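You operate a simulated robot arm through the tools that you are given. There is no shell and no other tool. Be economical: measure what you need, move in short steps, check, and stop when the job is done.

Carry out the task below with a simulated two-armed robot. There is one attempt and no reset: what you move stays moved.

TASK
Shield the side panel with its white flap and paint the primer patch.
Fine: clamp the panel first; fold the flap flat and tape it down with the purple strip; blue pad with paint from the small white tray, pad back. A coat counts when it lies all over at full strength: go over it till it gets no stronger.

The check looks at the end state, three seconds after you hand in, the way a careful person would. Anything else that was tipped, shoved, dropped, spilled or broken makes it a failure. Flat cloth is picked up by pressing the open fingertips on it (5 to 10 N) and closing them slowly along it; thin cloth reads only 2 to 8 mm in the jaws.

THE ROBOT
Two 7-joint arms with two-finger grippers on one trunk, on a base that drives. Base frame: it is fixed to the floor where the robot stands at the start and does not move with it; the origin is under the middle of the robot, x ahead of it, y to its left, z up; the surface under the hand at the start is at about z = 0.76. Units: m, degrees, N and s.
The left shoulder is at the start at [0.023, 0.217, 1.03], the right one opposite. With the tool pointing down near the work surface each hand reaches from about 0.2 to 0.76 m from the robot's upright axis, wherever it stands, measured 20 degrees to its own side. Places, roughly: free end of the white flap [0.4, 0.3, 0.8]; grey primer patch [0.4, 0.1, 0.8]; orange panel clamp [0.6, 0.1, 0.9]; small white tray [0.6, 0.5, 0.8]; white flap [0.3, 0.3, 0.8]. Payload 2.2 kg a hand.
The TCP of each hand is the grasp point between the finger pads, 0.019 m short of the fingertips. In the tool frame z runs along the fingers and y along their closing line. Largest opening 0.116 m; the body of the gripper starts 0.07 m behind the TCP.
Orientation is that of the tool frame in the base frame, as [roll, pitch, yaw] about the fixed x, y, z axes, in that order (R = Rz(yaw) Ry(pitch) Rx(roll)). With the fingers straight down and closing along the base's y, the tool's x points along the base's -x, its y along +y and its z along -z.

THE INTERFACE
- The arms move only by the tool drive_tool. It takes "left_series", "right_series" or both (then of equal length, played together; a hand with none holds still); each is one flat list of numbers, 6 for each row, row after row: the shift along the base's x, y, z in m, then the turn, a rotation vector about the base's x, y, z in degrees. In form: [dx, dy, dz, ax, ay, az, dx, dy, dz, ax, ay, az, ...]. A call has 1 to 12 rows; each row shifts and turns the commanded pose from where the row before left it. "left_gripper" and "right_gripper" are, for a hand that has rows, the opening, from 0 (shut) to 1 (fully open), set as the call begins (left out, the last holds). A row lasts 0.2 s, in which the tool goes at most 0.05 m and 8.6 degrees; a call with a longer step from one row to the next is refused whole, and so is a gripper value outside its range. A pose out of reach is approached as far as the arm can. The call stops where the force on the tool passes 80 N (or 10 N more than at its start, if that is more) or the arm is blocked; 0.2 s more then pass. Each finger halts on what it meets, pressing with about 33 N; the grip force reading is that of the motor and also rises with nothing between the fingers. The clock runs only during rows and for 0.2 s after the last one: add rows that do not move to give the fingers time. It gives the time, the measured TCP pose, the force on the tool (base axes), the opening and the grip force at its end, in the units of the frame above (readings bear some noise), with the torque about the TCP (base axes, N m) and any sound that the robot's microphone picked up.
- Cameras (640 x 400 px; columns grow to the right, rows downward): "scene" is now at [0.1244, 0.0419, 1.2138]; the picture's right is [0.44, -0.90, -0.00], its down [-0.40, -0.20, -0.89] and it looks along [0.80, 0.40, -0.45] (base axes); focal length 214 px, centre (320, 200). "left" rides on the left gripper at [0.069, 0.015, -0.097] in its tool frame; the picture's right is [-0.21, 0.98, 0.00], its down [-0.76, -0.17, -0.63] and it looks along [-0.62, -0.14, 0.77] (tool axes); focal length 251 px, centre (320, 200). "right" rides on the right gripper at [0.069, -0.015, -0.097] in its tool frame; the picture's right is [0.21, 0.98, 0.00], its down [-0.76, 0.17, -0.63] and it looks along [-0.62, 0.14, 0.77] (tool axes); focal length 251 px, centre (320, 200). There is no depth. A picture from a camera that has moved, and an enlarged one, comes with that camera's place and axes in the base frame and with its lens.
- camera(camera): a new picture of that camera. The clock stands still meanwhile.
- slide_trunk(by): slides the trunk up (or, below 0, down) by that many m; the arms and the scene camera ride with it, the base frame stays. It gives what a move gives, with no picture.
- roll_base(legs): drives the robot by 1 to 6 legs, each [ahead, left, turn to the left] in m, m and degrees, along the robot's own axes; the way and the turn of a leg run together, so that a leg with both is an arc; at most 1.5 m and 180 degrees a leg. The arms and the cameras ride along, it lands a little off, and it stops where it bumps. It gives what a move gives.
- head_to(pan, tilt): turns the head with the scene camera to pan (to the left, within 80 degrees either way) and tilt (down, from -29 to 69), counted from straight ahead of the robot. It gives what a move gives.
- close_up(camera, box): a new picture of the part [left, top, right, bottom] of that camera's present view, enlarged. The clock stands still meanwhile.
- finish_job(): hands the job in; it is judged then, once.

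Work in short steps. Places have to be worked out from the pictures, the camera data and where the tool is seen: move nearer, look again, correct. Check each grasp and each placing, and mend what went wrong. You have 120 turns and 100 pictures in all, those below and enlarged ones among them. Open the grippers and draw the arms clear of the work before you hand the job in, unless the task says otherwise; then end with one line.

The tools are called as name(argument=value, ...) on one line, values as JSON. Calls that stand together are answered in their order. drive_tool: Moves the arms, as the interface text tells. Its arguments: {"type":"object","properties":{"left_series":{"type":"array"},"left_gripper":{"type":"number"},"right_series":{"type":"array"},"right_gripper":{"type":"number"}},"required":[]} The other tools are called the same way: slide_trunk (by) slides the trunk up or down; roll_base (legs) drives the base; head_to (pan, tilt) turns the head that bears the scene camera; camera (camera) takes a picture; close_up (camera, box) takes an enlarged picture of a part of a camera's view; finish_job () hands the job in.

At the start:

```text
clock: 0.0
left_ee_pos: [0.3345, 0.4324, 1.0996]
left_tcp_rot: [-180.0, -0.1, 180.0]
left_contact_force: [0.7, 0.7, 1.2]
left_moment: [0.0, 0.0, 0.03]
left_grip_width: 0.116
left_gripper_force: 0.0
right_ee_pos: [0.4731, -0.0089, 1.1362]
right_tcp_rot: [-180.0, 0.1, 180.0]
right_contact_force: [-0.1, -0.1, 0.1]
right_moment: [-0.03, -0.04, -0.01]
right_grip_width: 0.1162
right_gripper_force: 0.0
trunk travel left (down, up): [-0.175, 0.315]
robot x, y, heading: [-0.0019, 0.0022, -0.1]
head pan, tilt: [26.3, 26.6]
```

scene: 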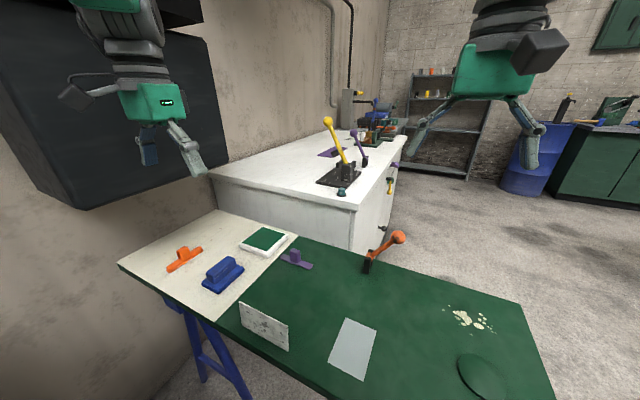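
right: 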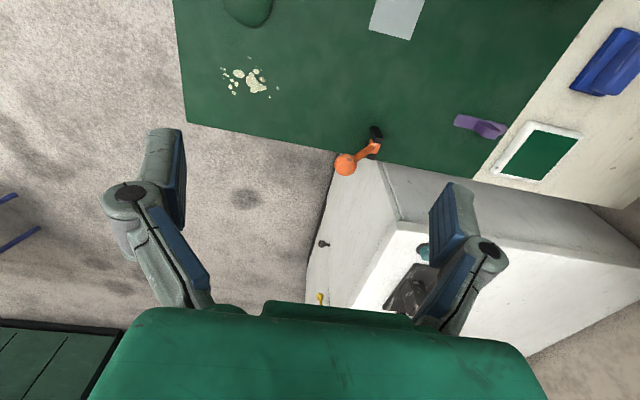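
left: 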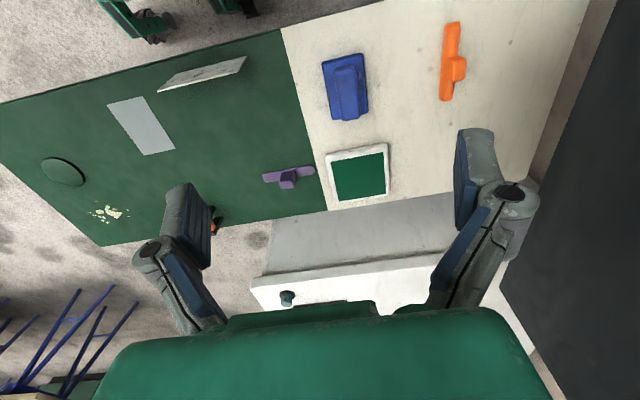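

I'll start with enlarged looks at the panel, the flap, the clamp and the tools.

close_up(camera="scene", box=[110, 200, 350, 350])

close_up(camera="scene", box=[310, 210, 550, 400])

close_up(camera="left", box=[0, 20, 480, 250])

```text
2.67 times, centred on (230, 275) of scene
camera zoom: at [0.1244, 0.0419, 1.2138], right [0.44, -0.9, 0.0], down [-0.4, -0.2, -0.89], along [0.8, 0.4, -0.45], focal length 572 px, centre (560, 0)
```

zoom: 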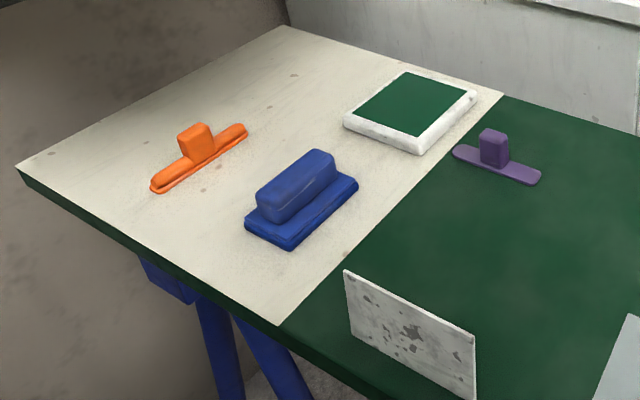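

```text
2.11 times, centred on (430, 305) of scene
camera zoom: at [0.1244, 0.0419, 1.2138], right [0.44, -0.9, 0.0], down [-0.4, -0.2, -0.89], along [0.8, 0.4, -0.45], focal length 452 px, centre (88, -21)
```

zoom: 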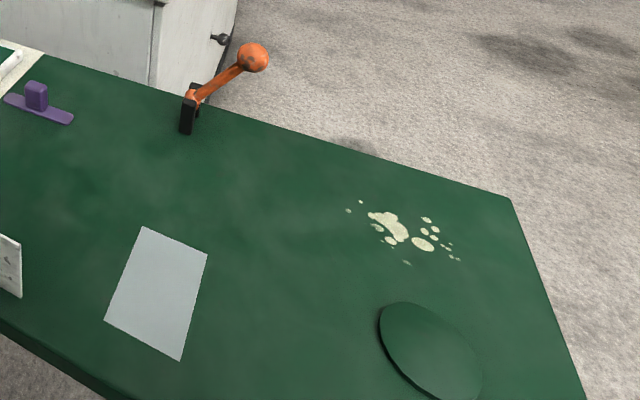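

```text
1.33 times, centred on (240, 135) of left
camera zoom: at [0.264, 0.449, 1.1963], right [0.21, 0.98, 0.0], down [0.76, -0.17, 0.63], along [0.62, -0.14, -0.78], focal length 335 px, centre (427, 287)
```

zoom: 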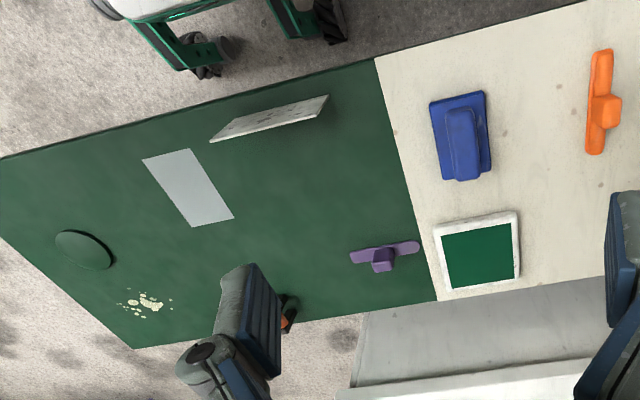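

The patch seems to lie at x 0.33–0.43, y 0.06–0.13, and the flap hinge along y near x 0.315. The clamp knob triangulates to about (0.60, 0.06, 0.89). I'll bring the right hand in so its camera sees the clamp close.

drive_tool(right_series=[-0.03, 0.035, -0.035, 0, 0, 0, -0.03, 0.035, -0.035, 0, 0, 0, -0.03, 0.035, -0.035, 0, 0, 0, -0.02, 0.03, -0.03, 0, 0, 0])

close_up(camera="scene", box=[340, 220, 420, 280])

camera(camera="right")

```text
refused: row 1 steps farther than a row can; nothing moved
```

```text
6.67 times, centred on (380, 250) of scene
camera zoom: at [0.1244, 0.0419, 1.2138], right [0.44, -0.9, 0.0], down [-0.4, -0.2, -0.89], along [0.8, 0.4, -0.45], focal length 1430 px, centre (-80, -133)
```

zoom: 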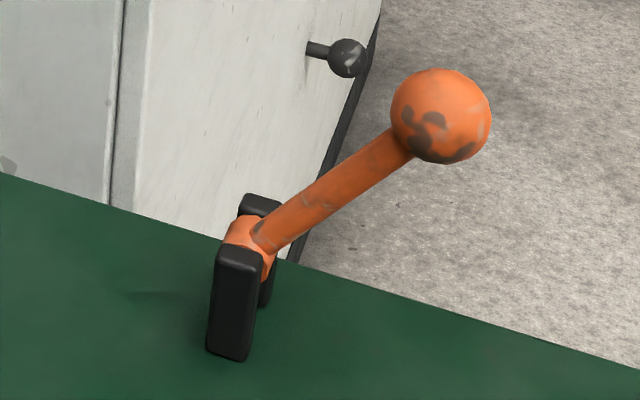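

```text
92 pictures are left
camera right: at [0.4055, -0.0231, 1.2329], right [-0.21, 0.98, 0.0], down [0.76, 0.17, 0.63], along [0.62, 0.13, -0.78], focal length 251 px, centre (320, 200)
```

right: 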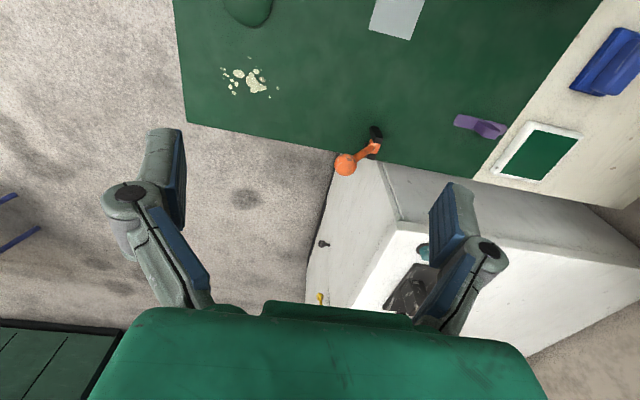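

The lever pivots about x between two cheek plates and leans toward −y, about 55° up. I'll close the right hand and bring it beside the knob on the +y side, to feel which way the lever moves.

drive_tool(right_series=[0.025, 0.03, -0.02, 0, 0, 0, 0.025, 0.03, -0.02, 0, 0, 0, 0.025, 0.03, -0.02, 0, 0, 0, 0.025, 0.03, -0.02, 0, 0, 0, 0.027, 0.004, -0.03, 0, 0, 0, 0, 0, -0.03, 0, 0, 0, 0, 0, 0, 0, 0, 0], right_gripper=0)

close_up(camera="scene", box=[300, 150, 460, 290])

camera(camera="right")

```text
clock: 1.6
left_ee_pos: [0.3326, 0.4287, 1.1018]
left_tcp_rot: [180.0, 0.1, 180.0]
left_contact_force: [0.1, -0.1, -0.2]
left_moment: [-0.01, 0.02, 0.02]
left_grip_width: 0.1162
left_gripper_force: 0.1
right_ee_pos: [0.5691, 0.0855, 1.017]
right_tcp_rot: [179.8, 0.1, -179.9]
right_contact_force: [0.3, -0.2, -0.7]
right_moment: [0.02, -0.01, 0.03]
right_grip_width: 0.0001
right_gripper_force: 28.4
right hand out of reach, approached as far as the arm can: row 4, 5
trunk travel left (down, up): [-0.175, 0.315]
robot x, y, heading: [-0.0005, -0.0048, -0.1]
head pan, tilt: [26.3, 26.6]
```

```text
2.86 times, centred on (380, 220) of scene
camera zoom: at [0.1251, 0.0385, 1.2139], right [0.44, -0.9, 0.0], down [-0.41, -0.2, -0.89], along [0.8, 0.4, -0.45], focal length 613 px, centre (149, 143)
```

zoom: 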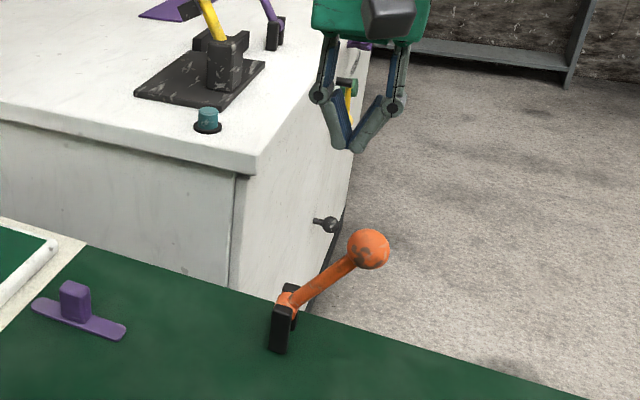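

```text
90 pictures are left
camera right: at [0.5, 0.0712, 1.1147], right [-0.21, 0.98, 0.0], down [0.76, 0.16, 0.63], along [0.62, 0.14, -0.77], focal length 251 px, centre (320, 200)
```

right: 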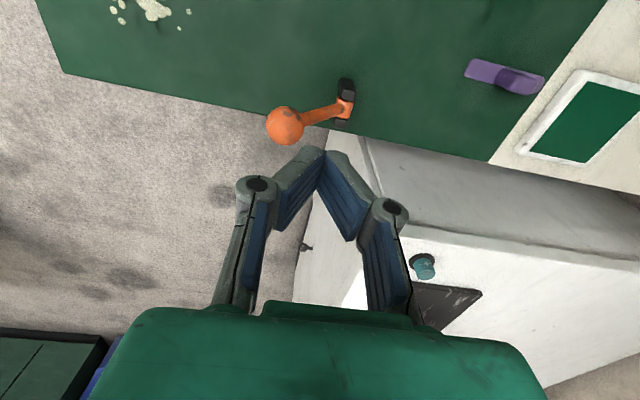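

The knob is confirmed at (0.60, 0.06, 0.89). The hand stopped short at the edge of its reach, which should widen lower down, so I'll descend and look at the reading.

drive_tool(right_series=[0, 0.02, -0.03, 0, 0, 0, 0, 0, -0.04, 0, 0, 0, 0, 0, -0.03, 0, 0, 0, 0, 0, 0, 0, 0, 0])

```text
clock: 2.6
left_ee_pos: [0.3325, 0.4309, 1.1007]
left_tcp_rot: [-179.9, 0.1, -180.0]
left_contact_force: [-0.1, -1.0, -1.0]
left_moment: [0.01, 0.01, 0.01]
left_grip_width: 0.1161
left_gripper_force: 0.0
right_ee_pos: [0.5692, 0.1089, 0.9144]
right_tcp_rot: [-180.0, 0.1, -180.0]
right_contact_force: [-0.1, 0.7, 0.4]
right_moment: [-0.04, 0.02, 0.03]
right_grip_width: 0.0
right_gripper_force: 28.8
trunk travel left (down, up): [-0.175, 0.315]
robot x, y, heading: [0.0002, 0.0, 0.1]
head pan, tilt: [26.3, 26.6]
```

Now at (0.569, 0.109, 0.914) with no contact. I'll go to x 0.60, z 0.885, beside the knob.

drive_tool(right_series=[0.016, 0.006, -0.01, 0, 0, 0, 0.015, 0, -0.02, 0, 0, 0, 0, 0, 0, 0, 0, 0])

close_up(camera="scene", box=[300, 180, 460, 290])

```text
clock: 3.4
left_ee_pos: [0.3309, 0.4308, 1.1003]
left_tcp_rot: [180.0, 0.1, 179.9]
left_contact_force: [-0.5, -0.2, 0.1]
left_moment: [0.0, 0.01, -0.01]
left_grip_width: 0.1161
left_gripper_force: 0.0
right_ee_pos: [0.5941, 0.1074, 0.8873]
right_tcp_rot: [179.9, 0.2, -179.9]
right_contact_force: [-0.6, 0.4, 0.4]
right_moment: [0.02, 0.02, -0.01]
right_grip_width: 0.0
right_gripper_force: 28.4
right hand out of reach, approached as far as the arm can: row 1, 2
trunk travel left (down, up): [-0.175, 0.315]
robot x, y, heading: [-0.0016, -0.0029, 0.1]
head pan, tilt: [26.3, 26.6]
```

```text
3.64 times, centred on (380, 235) of scene
camera zoom: at [0.1248, 0.0399, 1.2139], right [0.44, -0.9, 0.0], down [-0.4, -0.2, -0.89], along [0.8, 0.4, -0.45], focal length 780 px, centre (102, 73)
```

zoom: 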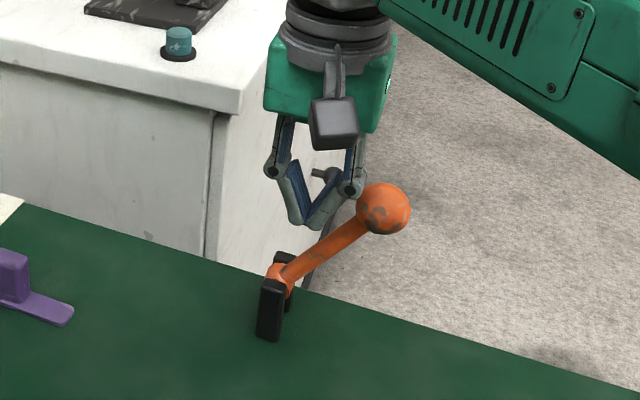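

The fingertips are on the +y side of the knob. I'll push gently toward −y and watch the force.

drive_tool(right_series=[0, -0.015, 0, 0, 0, 0, 0, -0.01, 0, 0, 0, 0, 0, -0.01, 0, 0, 0, 0, 0, -0.005, 0, 0, 0, 0])

close_up(camera="scene", box=[300, 180, 460, 290])

```text
clock: 4.4
left_ee_pos: [0.3321, 0.4338, 1.1011]
left_tcp_rot: [-179.9, 0.1, 179.9]
left_contact_force: [0.3, -0.4, 0.6]
left_moment: [0.01, -0.01, 0.02]
left_grip_width: 0.116
left_gripper_force: 0.0
right_ee_pos: [0.5943, 0.0712, 0.8875]
right_tcp_rot: [180.0, 0.1, 180.0]
right_contact_force: [-0.1, 0.6, 0.3]
right_moment: [0.03, -0.01, 0.02]
right_grip_width: 0.0
right_gripper_force: 28.2
trunk travel left (down, up): [-0.175, 0.315]
robot x, y, heading: [-0.002, -0.0019, 0.2]
head pan, tilt: [26.3, 26.6]
```

```text
3.64 times, centred on (380, 235) of scene
camera zoom: at [0.1253, 0.0425, 1.2137], right [0.44, -0.9, 0.0], down [-0.41, -0.2, -0.89], along [0.8, 0.4, -0.45], focal length 780 px, centre (102, 73)
```

zoom: 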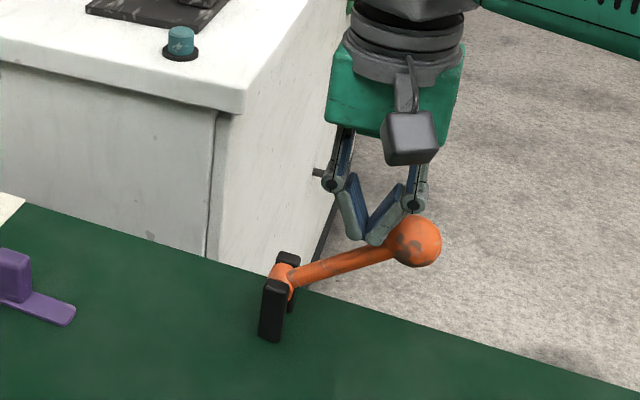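

The lever swings freely toward −y and down. I'll carry on pushing it down along its arc, still watching force and sound.

drive_tool(right_series=[0, -0.015, 0, 0, 0, 0, 0, -0.015, -0.005, 0, 0, 0, 0, -0.008, -0.012, 0, 0, 0, 0, 0, -0.012, 0, 0, 0, 0, 0, -0.01, 0, 0, 0])

close_up(camera="scene", box=[300, 180, 460, 290])

```text
clock: 5.6
left_ee_pos: [0.3319, 0.4337, 1.0992]
left_tcp_rot: [-180.0, 0.0, -180.0]
left_contact_force: [0.7, 0.3, -1.0]
left_moment: [-0.01, 0.03, 0.01]
left_grip_width: 0.116
left_gripper_force: 0.2
right_ee_pos: [0.5935, 0.0329, 0.8485]
right_tcp_rot: [-180.0, 0.0, 180.0]
right_contact_force: [0.3, -0.3, 0.7]
right_moment: [0.0, -0.04, -0.04]
right_grip_width: 0.0
right_gripper_force: 28.4
trunk travel left (down, up): [-0.175, 0.315]
robot x, y, heading: [0.0058, -0.0015, -0.1]
head pan, tilt: [26.3, 26.6]
```

```text
3.64 times, centred on (380, 235) of scene
camera zoom: at [0.1255, 0.0427, 1.2137], right [0.44, -0.9, 0.0], down [-0.41, -0.2, -0.89], along [0.8, 0.4, -0.45], focal length 780 px, centre (102, 73)
```

zoom: 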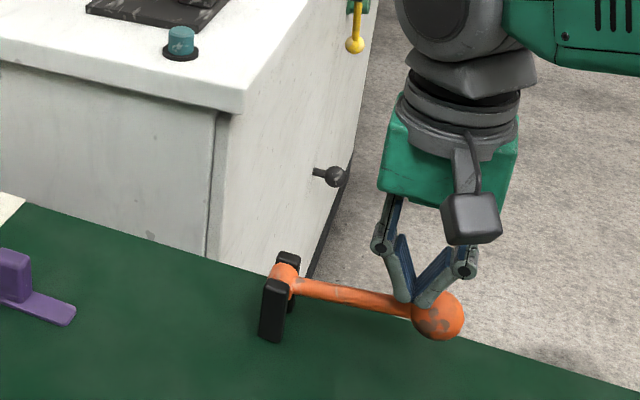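

The lever is nearly down. I'll go on in small downward steps until it resists or clicks.

drive_tool(right_series=[0, 0, -0.007, 0, 0, 0, 0, 0, -0.007, 0, 0, 0, 0, 0, -0.005, 0, 0, 0, 0, 0, 0, 0, 0, 0])

close_up(camera="scene", box=[300, 180, 460, 290])

```text
clock: 6.6
left_ee_pos: [0.3312, 0.4322, 1.1007]
left_tcp_rot: [180.0, 0.2, 180.0]
left_contact_force: [0.9, 0.3, 0.5]
left_moment: [-0.01, 0.05, 0.04]
left_grip_width: 0.116
left_gripper_force: 0.0
right_ee_pos: [0.5922, 0.0311, 0.8321]
right_tcp_rot: [179.9, 0.4, -180.0]
right_contact_force: [2.6, 2.1, 16.3]
right_moment: [-0.12, -0.16, 0.0]
right_grip_width: 0.0001
right_gripper_force: 27.7
trunk travel left (down, up): [-0.175, 0.315]
robot x, y, heading: [-0.0007, -0.0031, 0.1]
head pan, tilt: [26.3, 26.6]
```

```text
3.64 times, centred on (380, 235) of scene
camera zoom: at [0.1232, 0.0427, 1.2142], right [0.44, -0.9, 0.0], down [-0.4, -0.2, -0.89], along [0.8, 0.4, -0.45], focal length 780 px, centre (102, 73)
```

zoom: 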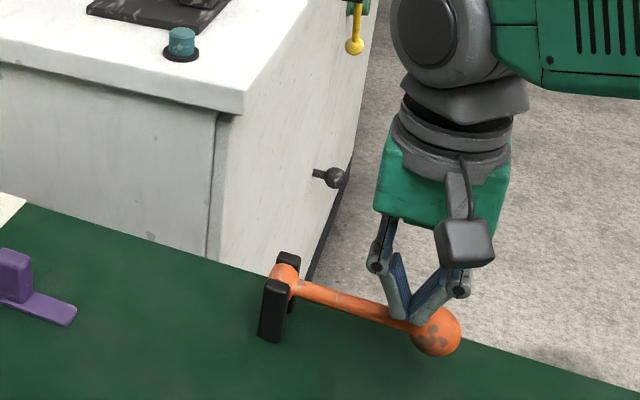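

Resistance now, 16 N with no click heard. I'll press a little harder to see if this is a detent or the end stop.

drive_tool(right_series=[0, 0, -0.004, 0, 0, 0, 0, 0, -0.004, 0, 0, 0, 0, 0, -0.004, 0, 0, 0, 0, 0, 0, 0, 0, 0])

camera(camera="right")

```text
clock: 7.6
left_ee_pos: [0.3264, 0.4332, 1.1031]
left_tcp_rot: [-179.9, 0.4, -180.0]
left_contact_force: [-0.2, -0.3, 0.1]
left_moment: [0.01, 0.0, -0.02]
left_grip_width: 0.1163
left_gripper_force: 0.1
right_ee_pos: [0.5928, 0.0347, 0.8301]
right_tcp_rot: [179.7, 1.4, 179.9]
right_contact_force: [-1.5, 8.5, 66.8]
right_moment: [-0.48, -0.38, 0.0]
right_grip_width: 0.0
right_gripper_force: 28.3
trunk travel left (down, up): [-0.175, 0.315]
robot x, y, heading: [-0.0038, -0.0019, 0.0]
head pan, tilt: [26.3, 26.6]
```

```text
85 pictures are left
camera right: at [0.5218, 0.018, 0.9251], right [-0.21, 0.98, 0.0], down [0.74, 0.16, 0.65], along [0.64, 0.14, -0.76], focal length 251 px, centre (320, 200)
```

right: 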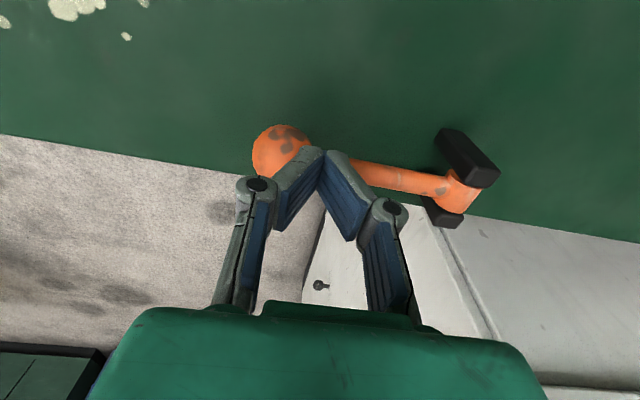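

That is a hard stop with the lever lying flat. I'll back off slowly upward and check the lever stays down.

drive_tool(right_series=[0, 0, 0.012, 0, 0, 0, 0, 0, 0.03, 0, 0, 0, 0, 0, 0.04, 0, 0, 0, -0.02, -0.03, 0.03, 0, 0, 0, -0.02, -0.03, 0.03, 0, 0, 0, 0, 0, 0, 0, 0, 0])

close_up(camera="scene", box=[320, 220, 440, 290])

camera(camera="right")

```text
clock: 9.0
left_ee_pos: [0.3334, 0.4329, 1.1]
left_tcp_rot: [180.0, -0.1, -180.0]
left_contact_force: [0.4, 0.7, 0.0]
left_moment: [0.0, 0.02, 0.03]
left_grip_width: 0.1162
left_gripper_force: 0.0
right_ee_pos: [0.5548, -0.0297, 0.9594]
right_tcp_rot: [180.0, -0.1, 180.0]
right_contact_force: [0.0, -0.5, -0.1]
right_moment: [0.01, 0.03, 0.03]
right_grip_width: 0.0001
right_gripper_force: 28.9
trunk travel left (down, up): [-0.175, 0.315]
robot x, y, heading: [-0.0034, 0.0009, -0.2]
head pan, tilt: [26.3, 26.6]
```

```text
5.33 times, centred on (380, 255) of scene
camera zoom: at [0.1262, 0.0413, 1.2135], right [0.44, -0.9, 0.0], down [-0.41, -0.2, -0.89], along [0.8, 0.4, -0.45], focal length 1144 px, centre (0, -93)
```

zoom: 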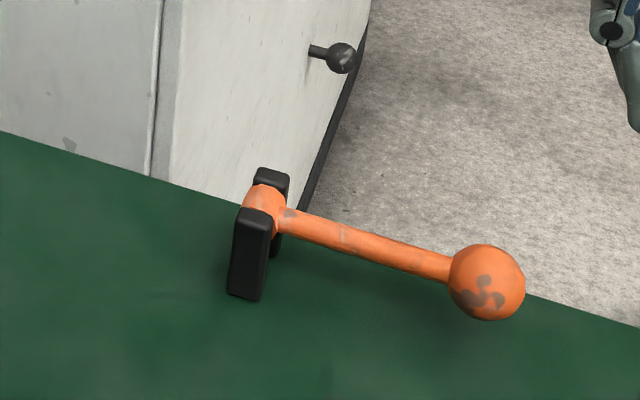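

```text
83 pictures are left
camera right: at [0.4862, -0.0441, 1.0569], right [-0.21, 0.98, 0.0], down [0.76, 0.17, 0.63], along [0.62, 0.14, -0.78], focal length 251 px, centre (320, 200)
```

right: 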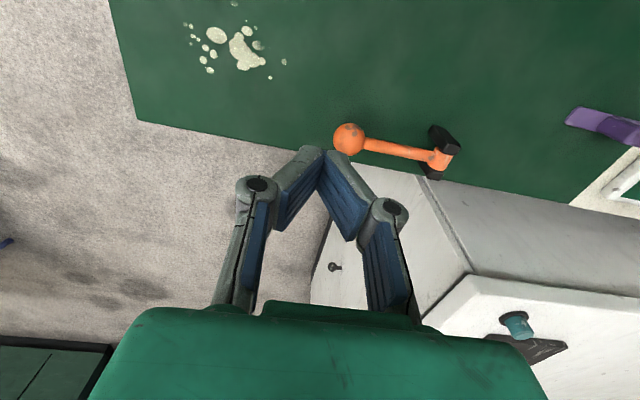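

The lever stays down flat. To be sure this is the closed end, I'll check that its starting angle was the other stop by lifting the knob back. First I'll turn the right hand 90° so it closes along x, and open it.

drive_tool(right_series=[0, 0, 0, 0, 0, 8.2, 0, 0, 0, 0, 0, 8.2, 0, 0, 0, 0, 0, 8.2, 0, 0, 0, 0, 0, 8.2, 0, 0, 0, 0, 0, 8.2, 0, 0, 0, 0, 0, 8.2, 0, 0, 0, 0, 0, 8.2, 0, 0, 0, 0, 0, 8.2, 0, 0, 0, 0, 0, 8.2, 0, 0, 0, 0, 0, 8.2, 0.02, 0.02, 0, 0, 0, 8, 0.025, 0.022, 0, 0, 0, 0], right_gripper=0.8)

camera(camera="scene")

```text
clock: 11.6
left_ee_pos: [0.3325, 0.4343, 1.0993]
left_tcp_rot: [-179.9, 0.0, -180.0]
left_contact_force: [0.2, 0.7, -0.2]
left_moment: [-0.01, -0.02, -0.01]
left_grip_width: 0.1158
left_gripper_force: 0.0
right_ee_pos: [0.6, 0.0159, 0.9595]
right_tcp_rot: [179.8, 0.0, -89.9]
right_contact_force: [0.1, -0.7, -0.1]
right_moment: [-0.04, 0.0, 0.0]
right_grip_width: 0.093
right_gripper_force: 0.1
trunk travel left (down, up): [-0.175, 0.315]
robot x, y, heading: [-0.0035, -0.0009, 0.4]
head pan, tilt: [26.3, 26.6]
```

```text
82 pictures are left
camera scene: at [0.1265, 0.0444, 1.2135], right [0.44, -0.9, 0.0], down [-0.41, -0.2, -0.89], along [0.8, 0.39, -0.45], focal length 214 px, centre (320, 200)
```

scene: 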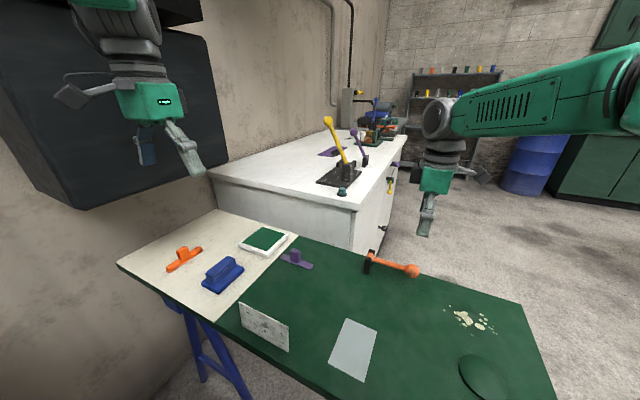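

The hand is aligned above the knob. I'll descend to z 0.803 with the open fingers straddling it.

drive_tool(right_series=[0, 0, -0.045, 0, 0, 0, 0, 0, -0.045, 0, 0, 0, 0, -0.002, -0.04, 0, 0, 0, 0, 0, -0.027, 0, 0, 0, 0, 0, 0, 0, 0, 0])

drive_tool(right_series=[0, 0, 0, 0, 0, 0, 0, 0, 0, 0, 0, 0], right_gripper=0.2)

camera(camera="right")

```text
clock: 12.8
left_ee_pos: [0.3312, 0.4326, 1.1014]
left_tcp_rot: [180.0, 0.0, -180.0]
left_contact_force: [-0.2, 0.1, -0.1]
left_moment: [0.02, -0.02, 0.01]
left_grip_width: 0.1159
left_gripper_force: 0.0
right_ee_pos: [0.5995, 0.0131, 0.8048]
right_tcp_rot: [-180.0, 0.1, -90.0]
right_contact_force: [0.0, 0.7, 0.3]
right_moment: [0.01, 0.0, 0.01]
right_grip_width: 0.0928
right_gripper_force: 0.1
trunk travel left (down, up): [-0.175, 0.315]
robot x, y, heading: [0.0015, -0.0009, -0.0]
head pan, tilt: [26.3, 26.6]
```

```text
clock: 13.4
left_ee_pos: [0.3322, 0.4327, 1.0994]
left_tcp_rot: [-179.9, 0.0, 180.0]
left_contact_force: [0.6, 0.3, 1.0]
left_moment: [-0.02, 0.01, 0.0]
left_grip_width: 0.1158
left_gripper_force: 0.1
right_ee_pos: [0.5991, 0.0117, 0.8028]
right_tcp_rot: [179.8, 0.1, -90.1]
right_contact_force: [0.1, 0.3, -1.6]
right_moment: [-0.13, -0.01, 0.0]
right_grip_width: 0.0313
right_gripper_force: 44.8
trunk travel left (down, up): [-0.175, 0.315]
robot x, y, heading: [0.0016, -0.0015, -0.1]
head pan, tilt: [26.3, 26.6]
```

```text
81 pictures are left
camera right: at [0.6151, -0.0572, 0.9006], right [-0.98, -0.21, 0.0], down [-0.17, 0.76, 0.63], along [-0.14, 0.62, -0.77], focal length 251 px, centre (320, 200)
```

right: 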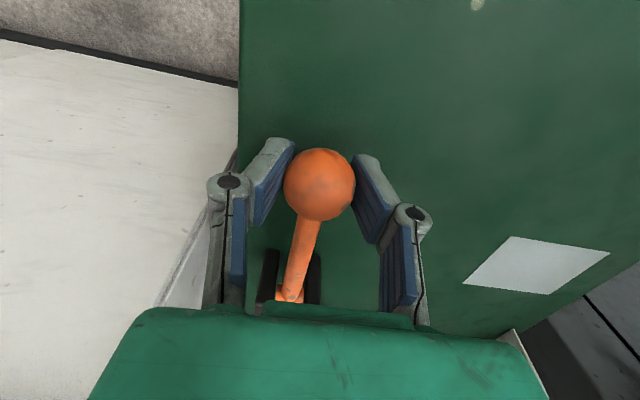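

Gripped the 31 mm knob. I'll lift it along the arc back to about 60°, then feel beyond that.

drive_tool(right_series=[0, 0.008, 0.0288, 0, 0, 0, 0, 0.0129, 0.0248, 0, 0, 0, 0, 0.0188, 0.0206, 0, 0, 0, 0, 0.008, 0.006, 0, 0, 0, 0, 0, 0, 0, 0, 0])

drive_tool(right_series=[0, 0.008, 0.005, 0, 0, 0, 0, 0.008, 0.004, 0, 0, 0, 0, 0.008, 0.003, 0, 0, 0, 0, 0, 0, 0, 0, 0])

close_up(camera="scene", box=[320, 200, 460, 290])

```text
clock: 14.6
left_ee_pos: [0.3322, 0.4308, 1.0995]
left_tcp_rot: [-179.9, -0.1, -180.0]
left_contact_force: [-0.2, 0.6, -0.1]
left_moment: [0.03, -0.02, 0.0]
left_grip_width: 0.1162
left_gripper_force: 0.0
right_ee_pos: [0.5995, 0.0582, 0.8819]
right_tcp_rot: [179.7, 0.2, -90.2]
right_contact_force: [-4.5, -3.7, -10.8]
right_moment: [-0.81, -0.07, -0.22]
right_grip_width: 0.0293
right_gripper_force: 45.3
trunk travel left (down, up): [-0.175, 0.315]
robot x, y, heading: [-0.0015, 0.0003, -0.0]
head pan, tilt: [26.3, 26.6]
```

```text
clock: 15.6
left_ee_pos: [0.3311, 0.4415, 1.1]
left_tcp_rot: [-179.4, 0.2, -179.8]
left_contact_force: [0.9, -7.3, 4.1]
left_moment: [0.24, -0.11, -0.19]
left_grip_width: 0.1142
left_gripper_force: 0.1
right_ee_pos: [0.5988, 0.0955, 0.9003]
right_tcp_rot: [-179.5, 0.2, -89.9]
right_contact_force: [-0.6, 1.5, 0.5]
right_moment: [-0.06, 0.0, -0.02]
right_grip_width: 0.0232
right_gripper_force: 0.0
trunk travel left (down, up): [-0.175, 0.315]
robot x, y, heading: [-0.0009, 0.0027, -0.0]
head pan, tilt: [26.3, 26.6]
```

```text
4.44 times, centred on (390, 245) of scene
camera zoom: at [0.1255, 0.0473, 1.2142], right [0.44, -0.9, 0.0], down [-0.4, -0.2, -0.89], along [0.8, 0.4, -0.45], focal length 953 px, centre (9, 0)
```

zoom: 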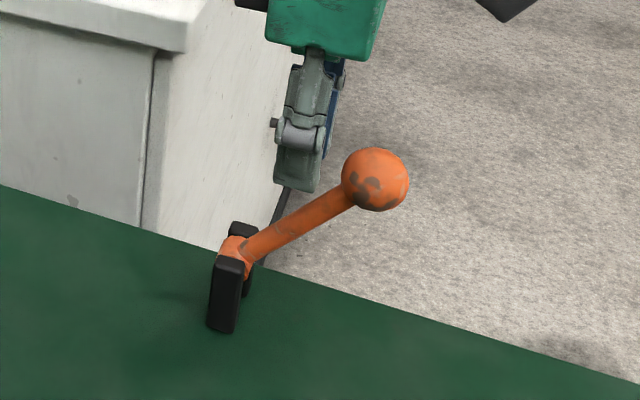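

The knob slipped out exactly at its original angle, so that was the open stop and lever down is closed. I'll shut the hand and push the lever down again the same way.

drive_tool(right_series=[0, 0, -0.012, 0, 0, 0, 0, -0.01, 0, 0, 0, 0, 0, -0.01, 0, 0, 0, 0, 0, -0.015, 0, 0, 0, 0, 0, -0.015, -0.005, 0, 0, 0, 0, -0.012, -0.012, 0, 0, 0, 0, 0, -0.012, 0, 0, 0, 0, 0, -0.012, 0, 0, 0, 0, 0, -0.01, 0, 0, 0, 0, 0, -0.006, 0, 0, 0, 0, 0, -0.003, 0, 0, 0, 0, 0, 0, 0, 0, 0], right_gripper=0)

close_up(camera="scene", box=[320, 200, 460, 290])

```text
clock: 18.2
left_ee_pos: [0.3279, 0.4339, 1.1025]
left_tcp_rot: [-179.9, 0.4, 179.9]
left_contact_force: [0.1, 1.4, -0.6]
left_moment: [0.02, 0.03, -0.02]
left_grip_width: 0.1158
left_gripper_force: 0.2
right_ee_pos: [0.5986, 0.0259, 0.8342]
right_tcp_rot: [-179.0, 0.4, -90.0]
right_contact_force: [1.5, 21.0, 56.6]
right_moment: [-0.21, -0.1, 0.09]
right_grip_width: 0.0058
right_gripper_force: 28.6
trunk travel left (down, up): [-0.175, 0.315]
robot x, y, heading: [-0.0025, -0.0017, -0.2]
head pan, tilt: [26.3, 26.6]
```

```text
4.44 times, centred on (390, 245) of scene
camera zoom: at [0.1173, 0.0483, 1.2149], right [0.44, -0.9, 0.01], down [-0.4, -0.2, -0.89], along [0.8, 0.39, -0.45], focal length 953 px, centre (9, 0)
```

zoom: 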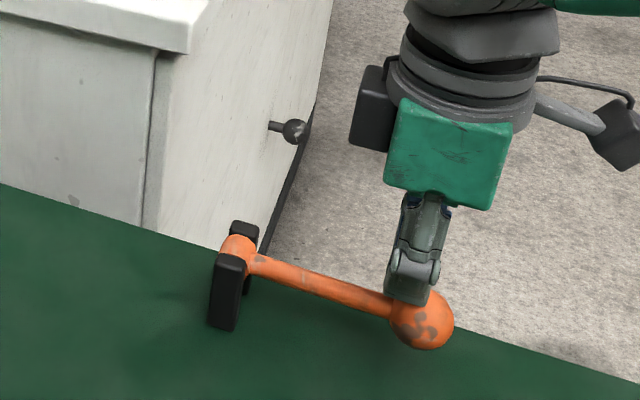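

The lever is down at its stop again. I'll lift off and move the right hand back to where its camera, looking along +y, sees the flap end-on.

drive_tool(right_series=[0, 0.003, 0.02, 0, 0, 0, 0, 0, 0.045, 0, 0, 0, 0, 0, 0.045, 0, 0, 0, -0.04, 0, 0.03, 0, 0, 0, -0.045, 0, 0.015, 0, 0, 0, -0.048, 0, 0, 0, 0, 0, -0.048, 0, 0, 0, 0, 0, -0.048, 0, 0, 0, 0, 0, -0.03, 0, 0, 0, 0, 0, 0, 0, 0, 0, 0, 0, 0, 0, 0, 0])

camera(camera="right")

camera(camera="scene")

```text
refused: series must hold 6 numbers for each row
```

```text
78 pictures are left
camera right: at [0.6125, -0.0446, 0.9304], right [-0.98, -0.21, -0.02], down [-0.18, 0.75, 0.63], along [-0.12, 0.62, -0.77], focal length 251 px, centre (320, 200)
```

right: 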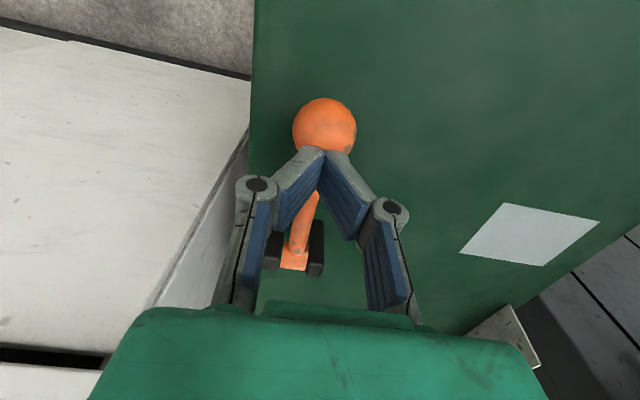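

```text
77 pictures are left
camera scene: at [0.1173, 0.0483, 1.2149], right [0.44, -0.9, 0.01], down [-0.4, -0.2, -0.89], along [0.8, 0.39, -0.45], focal length 214 px, centre (320, 200)
```

scene: 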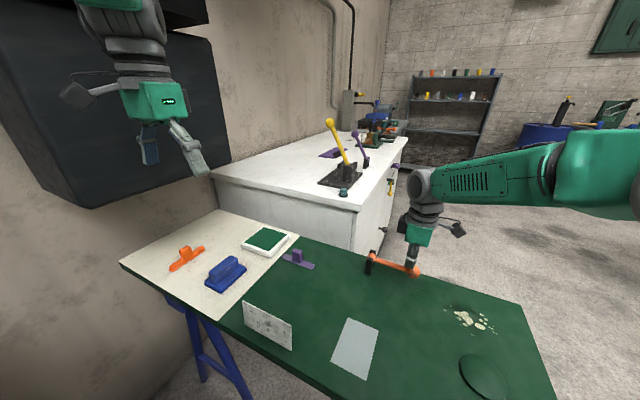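

The row count was off by one number, so nothing moved. I'll repeat the retreat with correct rows.

drive_tool(right_series=[0, 0, 0.02, 0, 0, 0, 0, 0, 0.045, 0, 0, 0, 0, 0, 0.045, 0, 0, 0, -0.04, 0, 0.025, 0, 0, 0, -0.045, 0, 0.015, 0, 0, 0, -0.048, 0, 0, 0, 0, 0, -0.048, 0, 0, 0, 0, 0, -0.048, 0, 0, 0, 0, 0, -0.03, 0, 0, 0, 0, 0, 0, 0, 0, 0, 0, 0])

camera(camera="right")

close_up(camera="scene", box=[230, 230, 400, 390])

```text
clock: 20.4
left_ee_pos: [0.3326, 0.4313, 1.1003]
left_tcp_rot: [179.9, 0.0, -180.0]
left_contact_force: [0.0, -0.3, 0.2]
left_moment: [0.02, 0.02, -0.02]
left_grip_width: 0.1161
left_gripper_force: 0.0
right_ee_pos: [0.3379, 0.0201, 0.9742]
right_tcp_rot: [179.9, 0.1, -90.0]
right_contact_force: [0.2, 0.4, 0.1]
right_moment: [0.01, -0.02, -0.02]
right_grip_width: 0.0001
right_gripper_force: 28.8
trunk travel left (down, up): [-0.175, 0.315]
robot x, y, heading: [0.0016, -0.0019, 0.1]
head pan, tilt: [26.3, 26.6]
```

```text
76 pictures are left
camera right: at [0.3539, -0.049, 1.0708], right [-0.98, -0.21, 0.0], down [-0.16, 0.75, 0.64], along [-0.14, 0.62, -0.77], focal length 251 px, centre (320, 200)
```

right: 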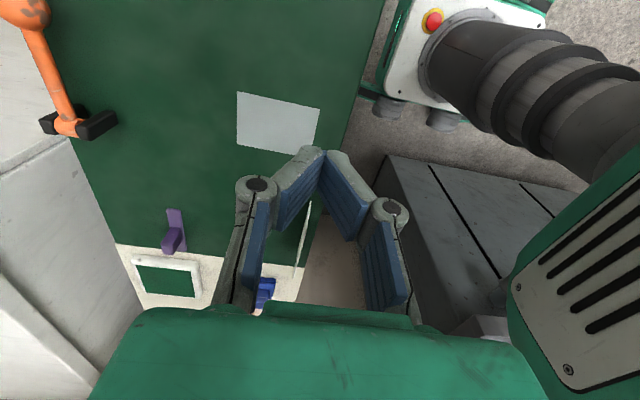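

```text
2.50 times, centred on (315, 310) of scene
camera zoom: at [0.1243, 0.0402, 1.2139], right [0.44, -0.9, 0.0], down [-0.4, -0.2, -0.89], along [0.8, 0.4, -0.45], focal length 536 px, centre (332, -75)
```

zoom: 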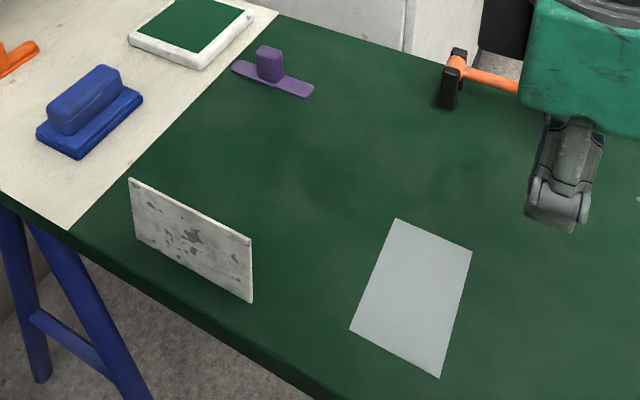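

The flap stands almost vertical on the hinge near x 0.315, about 0.07 tall with y 0.205–0.32, and will fold toward +x. I'll bring the closed right fingers to its −x side.

drive_tool(right_series=[-0.04, 0.02, 0, 0, 0, 0, -0.03, 0.035, 0, 0, 0, 0, 0, 0.048, 0, 0, 0, 0, 0, 0.048, 0, 0, 0, 0, 0, 0.048, 0, 0, 0, 0, 0, 0.04, 0, 0, 0, 0, 0, 0, -0.04, 0, 0, 0, 0, 0, -0.04, 0, 0, 0, 0, 0, -0.04, 0, 0, 0, 0, 0, -0.025, 0, 0, 0, 0, 0, 0, 0, 0, 0])

close_up(camera="scene", box=[210, 230, 380, 390])

camera(camera="left")

```text
clock: 22.8
left_ee_pos: [0.332, 0.4341, 1.0997]
left_tcp_rot: [-179.8, 0.1, -180.0]
left_contact_force: [0.2, 0.0, -0.5]
left_moment: [0.02, -0.02, 0.03]
left_grip_width: 0.1159
left_gripper_force: 0.0
right_ee_pos: [0.2745, 0.2169, 0.8266]
right_tcp_rot: [-180.0, 0.0, -90.0]
right_contact_force: [-0.2, 0.0, -0.6]
right_moment: [-0.01, 0.0, 0.04]
right_grip_width: 0.0001
right_gripper_force: 28.6
right hand out of reach, approached as far as the arm can: row 6, 10
trunk travel left (down, up): [-0.175, 0.315]
robot x, y, heading: [0.0016, -0.0039, 0.0]
head pan, tilt: [26.3, 26.6]
```

```text
2.50 times, centred on (295, 310) of scene
camera zoom: at [0.1241, 0.0434, 1.2139], right [0.44, -0.9, 0.0], down [-0.4, -0.2, -0.89], along [0.8, 0.39, -0.45], focal length 536 px, centre (382, -75)
```

zoom: 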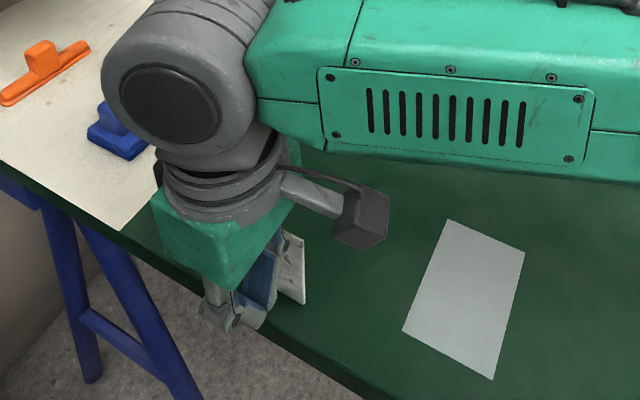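

```text
73 pictures are left
camera left: at [0.2612, 0.4499, 1.1967], right [0.21, 0.98, 0.0], down [0.76, -0.17, 0.63], along [0.62, -0.14, -0.77], focal length 251 px, centre (320, 200)
```

left: 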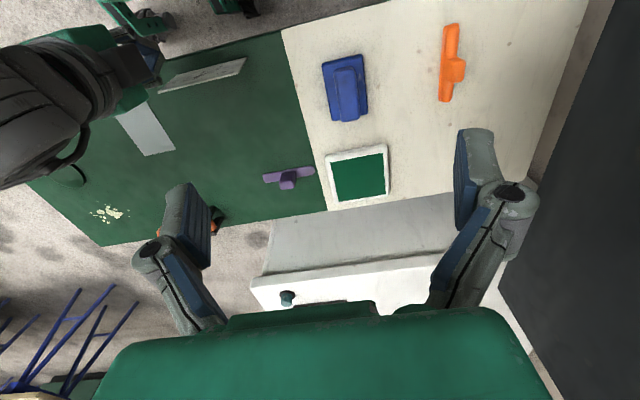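

The untilted right hand can't reach beyond y 0.217 here. I'll tilt it 24° about x, fingers leaning toward +y, which brings the wrist back in reach, then re-read its position.

drive_tool(right_series=[0, -0.01, 0, 8, 0, 0, 0, -0.005, 0, 8, 0, 0, 0, 0, 0, 8, 0, 0, 0, 0, 0, 0, 0, 0])

close_up(camera="scene", box=[210, 230, 380, 390])

```text
clock: 23.8
left_ee_pos: [0.3318, 0.4357, 1.0996]
left_tcp_rot: [-179.8, 0.0, -180.0]
left_contact_force: [0.1, 0.2, -0.2]
left_moment: [0.01, -0.03, 0.0]
left_grip_width: 0.1161
left_gripper_force: 0.0
right_ee_pos: [0.2751, 0.204, 0.8291]
right_tcp_rot: [180.0, 24.1, -90.0]
right_contact_force: [0.4, 0.4, -1.1]
right_moment: [-0.02, -0.02, 0.0]
right_grip_width: 0.0
right_gripper_force: 28.5
trunk travel left (down, up): [-0.175, 0.315]
robot x, y, heading: [-0.0005, 0.0038, 0.2]
head pan, tilt: [26.3, 26.6]
```

```text
2.50 times, centred on (295, 310) of scene
camera zoom: at [0.1245, 0.0458, 1.2137], right [0.44, -0.9, 0.0], down [-0.4, -0.2, -0.89], along [0.8, 0.39, -0.45], focal length 536 px, centre (382, -75)
```

zoom: 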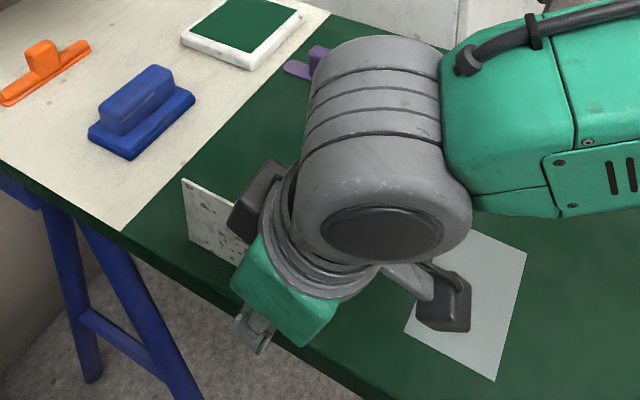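

The tilt is within reach now and the flap is untouched. I'll move the tip to y ≈ 0.25 behind the flap.

drive_tool(right_series=[0, 0.025, 0, 0, 0, 0, 0, 0.025, -0.005, 0, 0, 0, 0, 0, 0, 0, 0, 0])

close_up(camera="scene", box=[210, 230, 380, 390])

```text
clock: 24.6
left_ee_pos: [0.332, 0.4331, 1.1005]
left_tcp_rot: [-179.9, 0.0, 179.9]
left_contact_force: [-0.1, 0.0, 0.7]
left_moment: [-0.01, 0.01, -0.01]
left_grip_width: 0.1158
left_gripper_force: 0.1
right_ee_pos: [0.2775, 0.255, 0.8237]
right_tcp_rot: [179.9, 24.1, -90.0]
right_contact_force: [0.2, -0.5, -0.5]
right_moment: [-0.03, -0.02, 0.01]
right_grip_width: 0.0
right_gripper_force: 28.3
trunk travel left (down, up): [-0.175, 0.315]
robot x, y, heading: [-0.0015, 0.0013, -0.2]
head pan, tilt: [26.3, 26.6]
```

```text
2.50 times, centred on (295, 310) of scene
camera zoom: at [0.1246, 0.0457, 1.2136], right [0.44, -0.9, 0.0], down [-0.4, -0.2, -0.89], along [0.8, 0.39, -0.45], focal length 536 px, centre (382, -75)
```

zoom: 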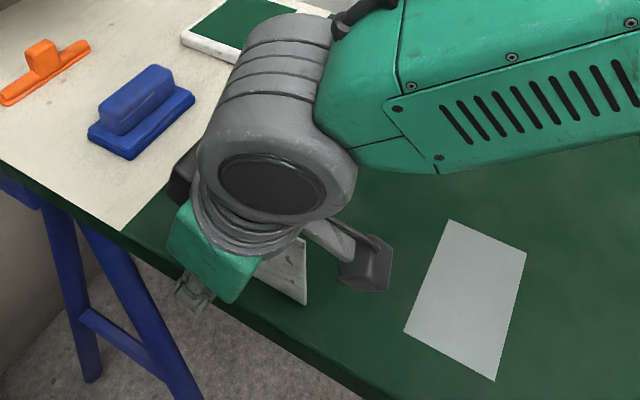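

Tip is at about (0.278, 0.263, 0.806), behind the flap. I'll push +x and gradually down.

drive_tool(right_series=[0.015, 0, 0, 0, 0, 0, 0.012, 0, 0, 0, 0, 0, 0.012, 0, 0, 0, 0, 0, 0.012, 0, -0.004, 0, 0, 0, 0.012, 0, -0.006, 0, 0, 0, 0.012, 0, -0.008, 0, 0, 0, 0, 0, 0, 0, 0, 0])

close_up(camera="scene", box=[210, 230, 380, 390])

close_up(camera="left", box=[60, 20, 300, 170])

```text
clock: 26.2
left_ee_pos: [0.332, 0.4327, 1.1014]
left_tcp_rot: [-180.0, 0.1, -180.0]
left_contact_force: [-1.0, -0.6, -0.3]
left_moment: [0.0, -0.01, -0.03]
left_grip_width: 0.1162
left_gripper_force: 0.1
right_ee_pos: [0.3599, 0.2491, 0.8096]
right_tcp_rot: [179.9, 24.5, -90.6]
right_contact_force: [-0.7, -0.4, 0.6]
right_moment: [-0.01, -0.04, 0.01]
right_grip_width: 0.0
right_gripper_force: 28.6
trunk travel left (down, up): [-0.175, 0.315]
robot x, y, heading: [-0.0018, -0.0044, 0.2]
head pan, tilt: [26.3, 26.6]
```

```text
2.50 times, centred on (295, 310) of scene
camera zoom: at [0.1244, 0.0432, 1.2138], right [0.44, -0.9, 0.0], down [-0.4, -0.2, -0.89], along [0.8, 0.39, -0.45], focal length 536 px, centre (382, -75)
```

zoom: 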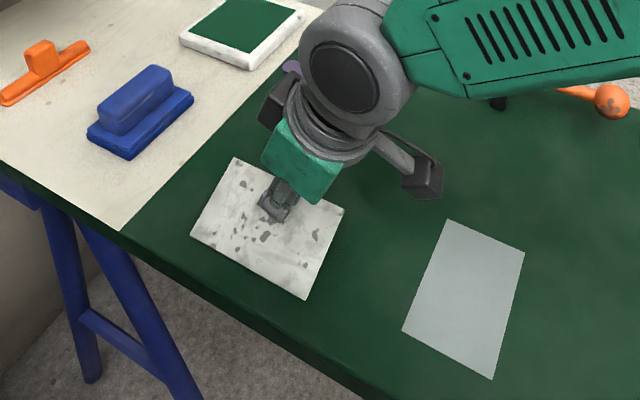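

```text
2.67 times, centred on (180, 95) of left
camera zoom: at [0.2614, 0.4485, 1.1971], right [0.21, 0.98, 0.0], down [0.76, -0.17, 0.63], along [0.62, -0.14, -0.77], focal length 670 px, centre (693, 480)
```

zoom: 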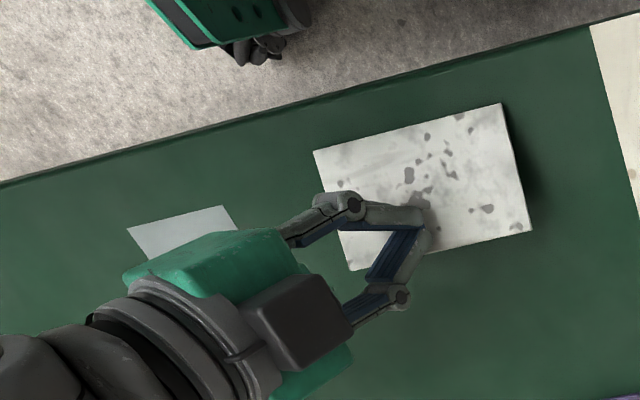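

The flap is folding over well. I'll press down until it lies on the panel, watching the force.

drive_tool(right_series=[0.008, 0, -0.008, 0, 0, 0, 0, 0, -0.007, 0, 0, 0, 0, 0, -0.006, 0, 0, 0, 0, 0, -0.005, 0, 0, 0, 0, 0, 0, 0, 0, 0])

close_up(camera="left", box=[60, 20, 300, 170])

```text
clock: 27.4
left_ee_pos: [0.3309, 0.4305, 1.1021]
left_tcp_rot: [179.9, 0.1, 180.0]
left_contact_force: [0.9, 0.2, 0.2]
left_moment: [0.0, -0.01, 0.02]
left_grip_width: 0.116
left_gripper_force: 0.0
right_ee_pos: [0.3619, 0.2508, 0.7834]
right_tcp_rot: [-179.8, 24.6, -90.3]
right_contact_force: [5.7, -3.4, 37.7]
right_moment: [-0.17, 0.01, 0.01]
right_grip_width: 0.0063
right_gripper_force: 28.5
trunk travel left (down, up): [-0.175, 0.315]
robot x, y, heading: [0.0016, -0.0007, 0.2]
head pan, tilt: [26.3, 26.6]
```

```text
2.67 times, centred on (180, 95) of left
camera zoom: at [0.2602, 0.4466, 1.1987], right [0.21, 0.98, 0.0], down [0.75, -0.17, 0.63], along [0.62, -0.13, -0.77], focal length 670 px, centre (693, 480)
```

zoom: 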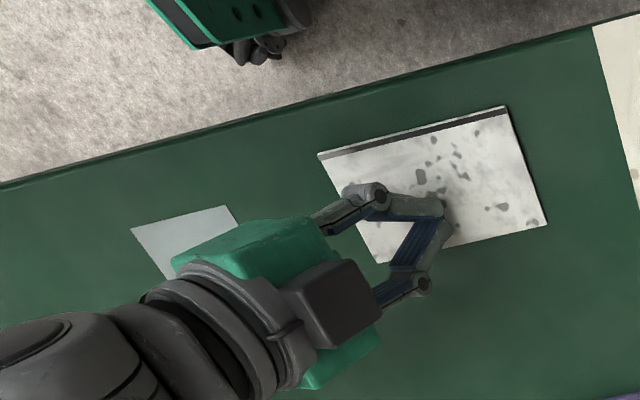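

The flap is flat with 38 N on it. I'll raise the finger 15 mm to see whether the flap stays down by itself.

drive_tool(right_series=[0, 0, 0.006, 0, 0, 0, 0, 0, 0.01, 0, 0, 0, 0, 0, 0.006, 0, 0, 0, 0, 0, 0, 0, 0, 0])

close_up(camera="left", box=[60, 20, 300, 170])

close_up(camera="scene", box=[210, 230, 380, 390])

```text
clock: 28.4
left_ee_pos: [0.3335, 0.4312, 1.0996]
left_tcp_rot: [-180.0, -0.1, -179.9]
left_contact_force: [0.3, -0.3, 0.4]
left_moment: [0.01, 0.02, -0.01]
left_grip_width: 0.1159
left_gripper_force: 0.0
right_ee_pos: [0.3639, 0.247, 0.8018]
right_tcp_rot: [179.7, 24.5, -90.9]
right_contact_force: [-0.5, 0.3, 0.5]
right_moment: [0.01, 0.0, -0.04]
right_grip_width: 0.0002
right_gripper_force: 28.3
trunk travel left (down, up): [-0.175, 0.315]
robot x, y, heading: [-0.0001, -0.0004, -0.0]
head pan, tilt: [26.3, 26.6]
```

```text
2.67 times, centred on (180, 95) of left
camera zoom: at [0.2619, 0.4468, 1.1973], right [0.21, 0.98, 0.0], down [0.76, -0.17, 0.63], along [0.62, -0.14, -0.77], focal length 670 px, centre (693, 480)
```

zoom: 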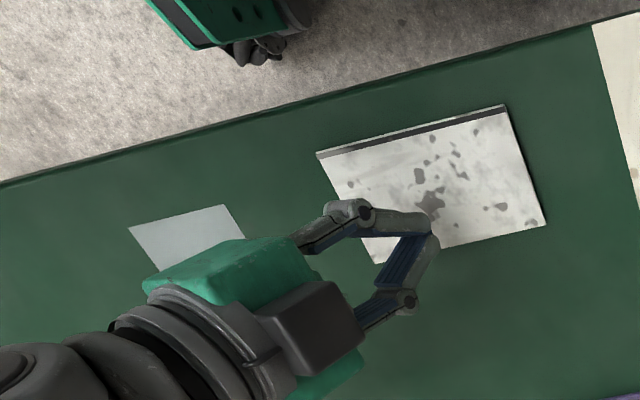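

```text
2.50 times, centred on (295, 310) of scene
camera zoom: at [0.1248, 0.0408, 1.2138], right [0.44, -0.9, 0.0], down [-0.4, -0.2, -0.89], along [0.8, 0.4, -0.45], focal length 536 px, centre (382, -75)
```

zoom: 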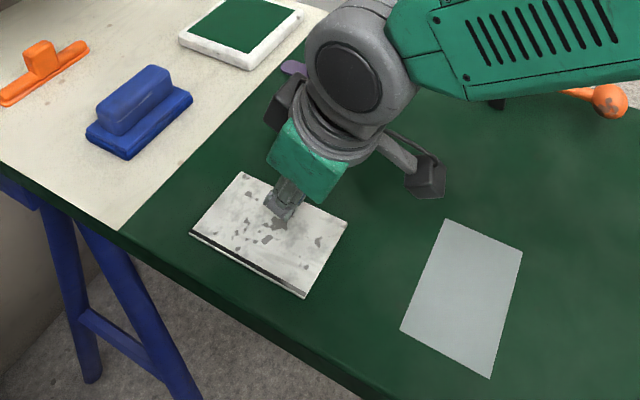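

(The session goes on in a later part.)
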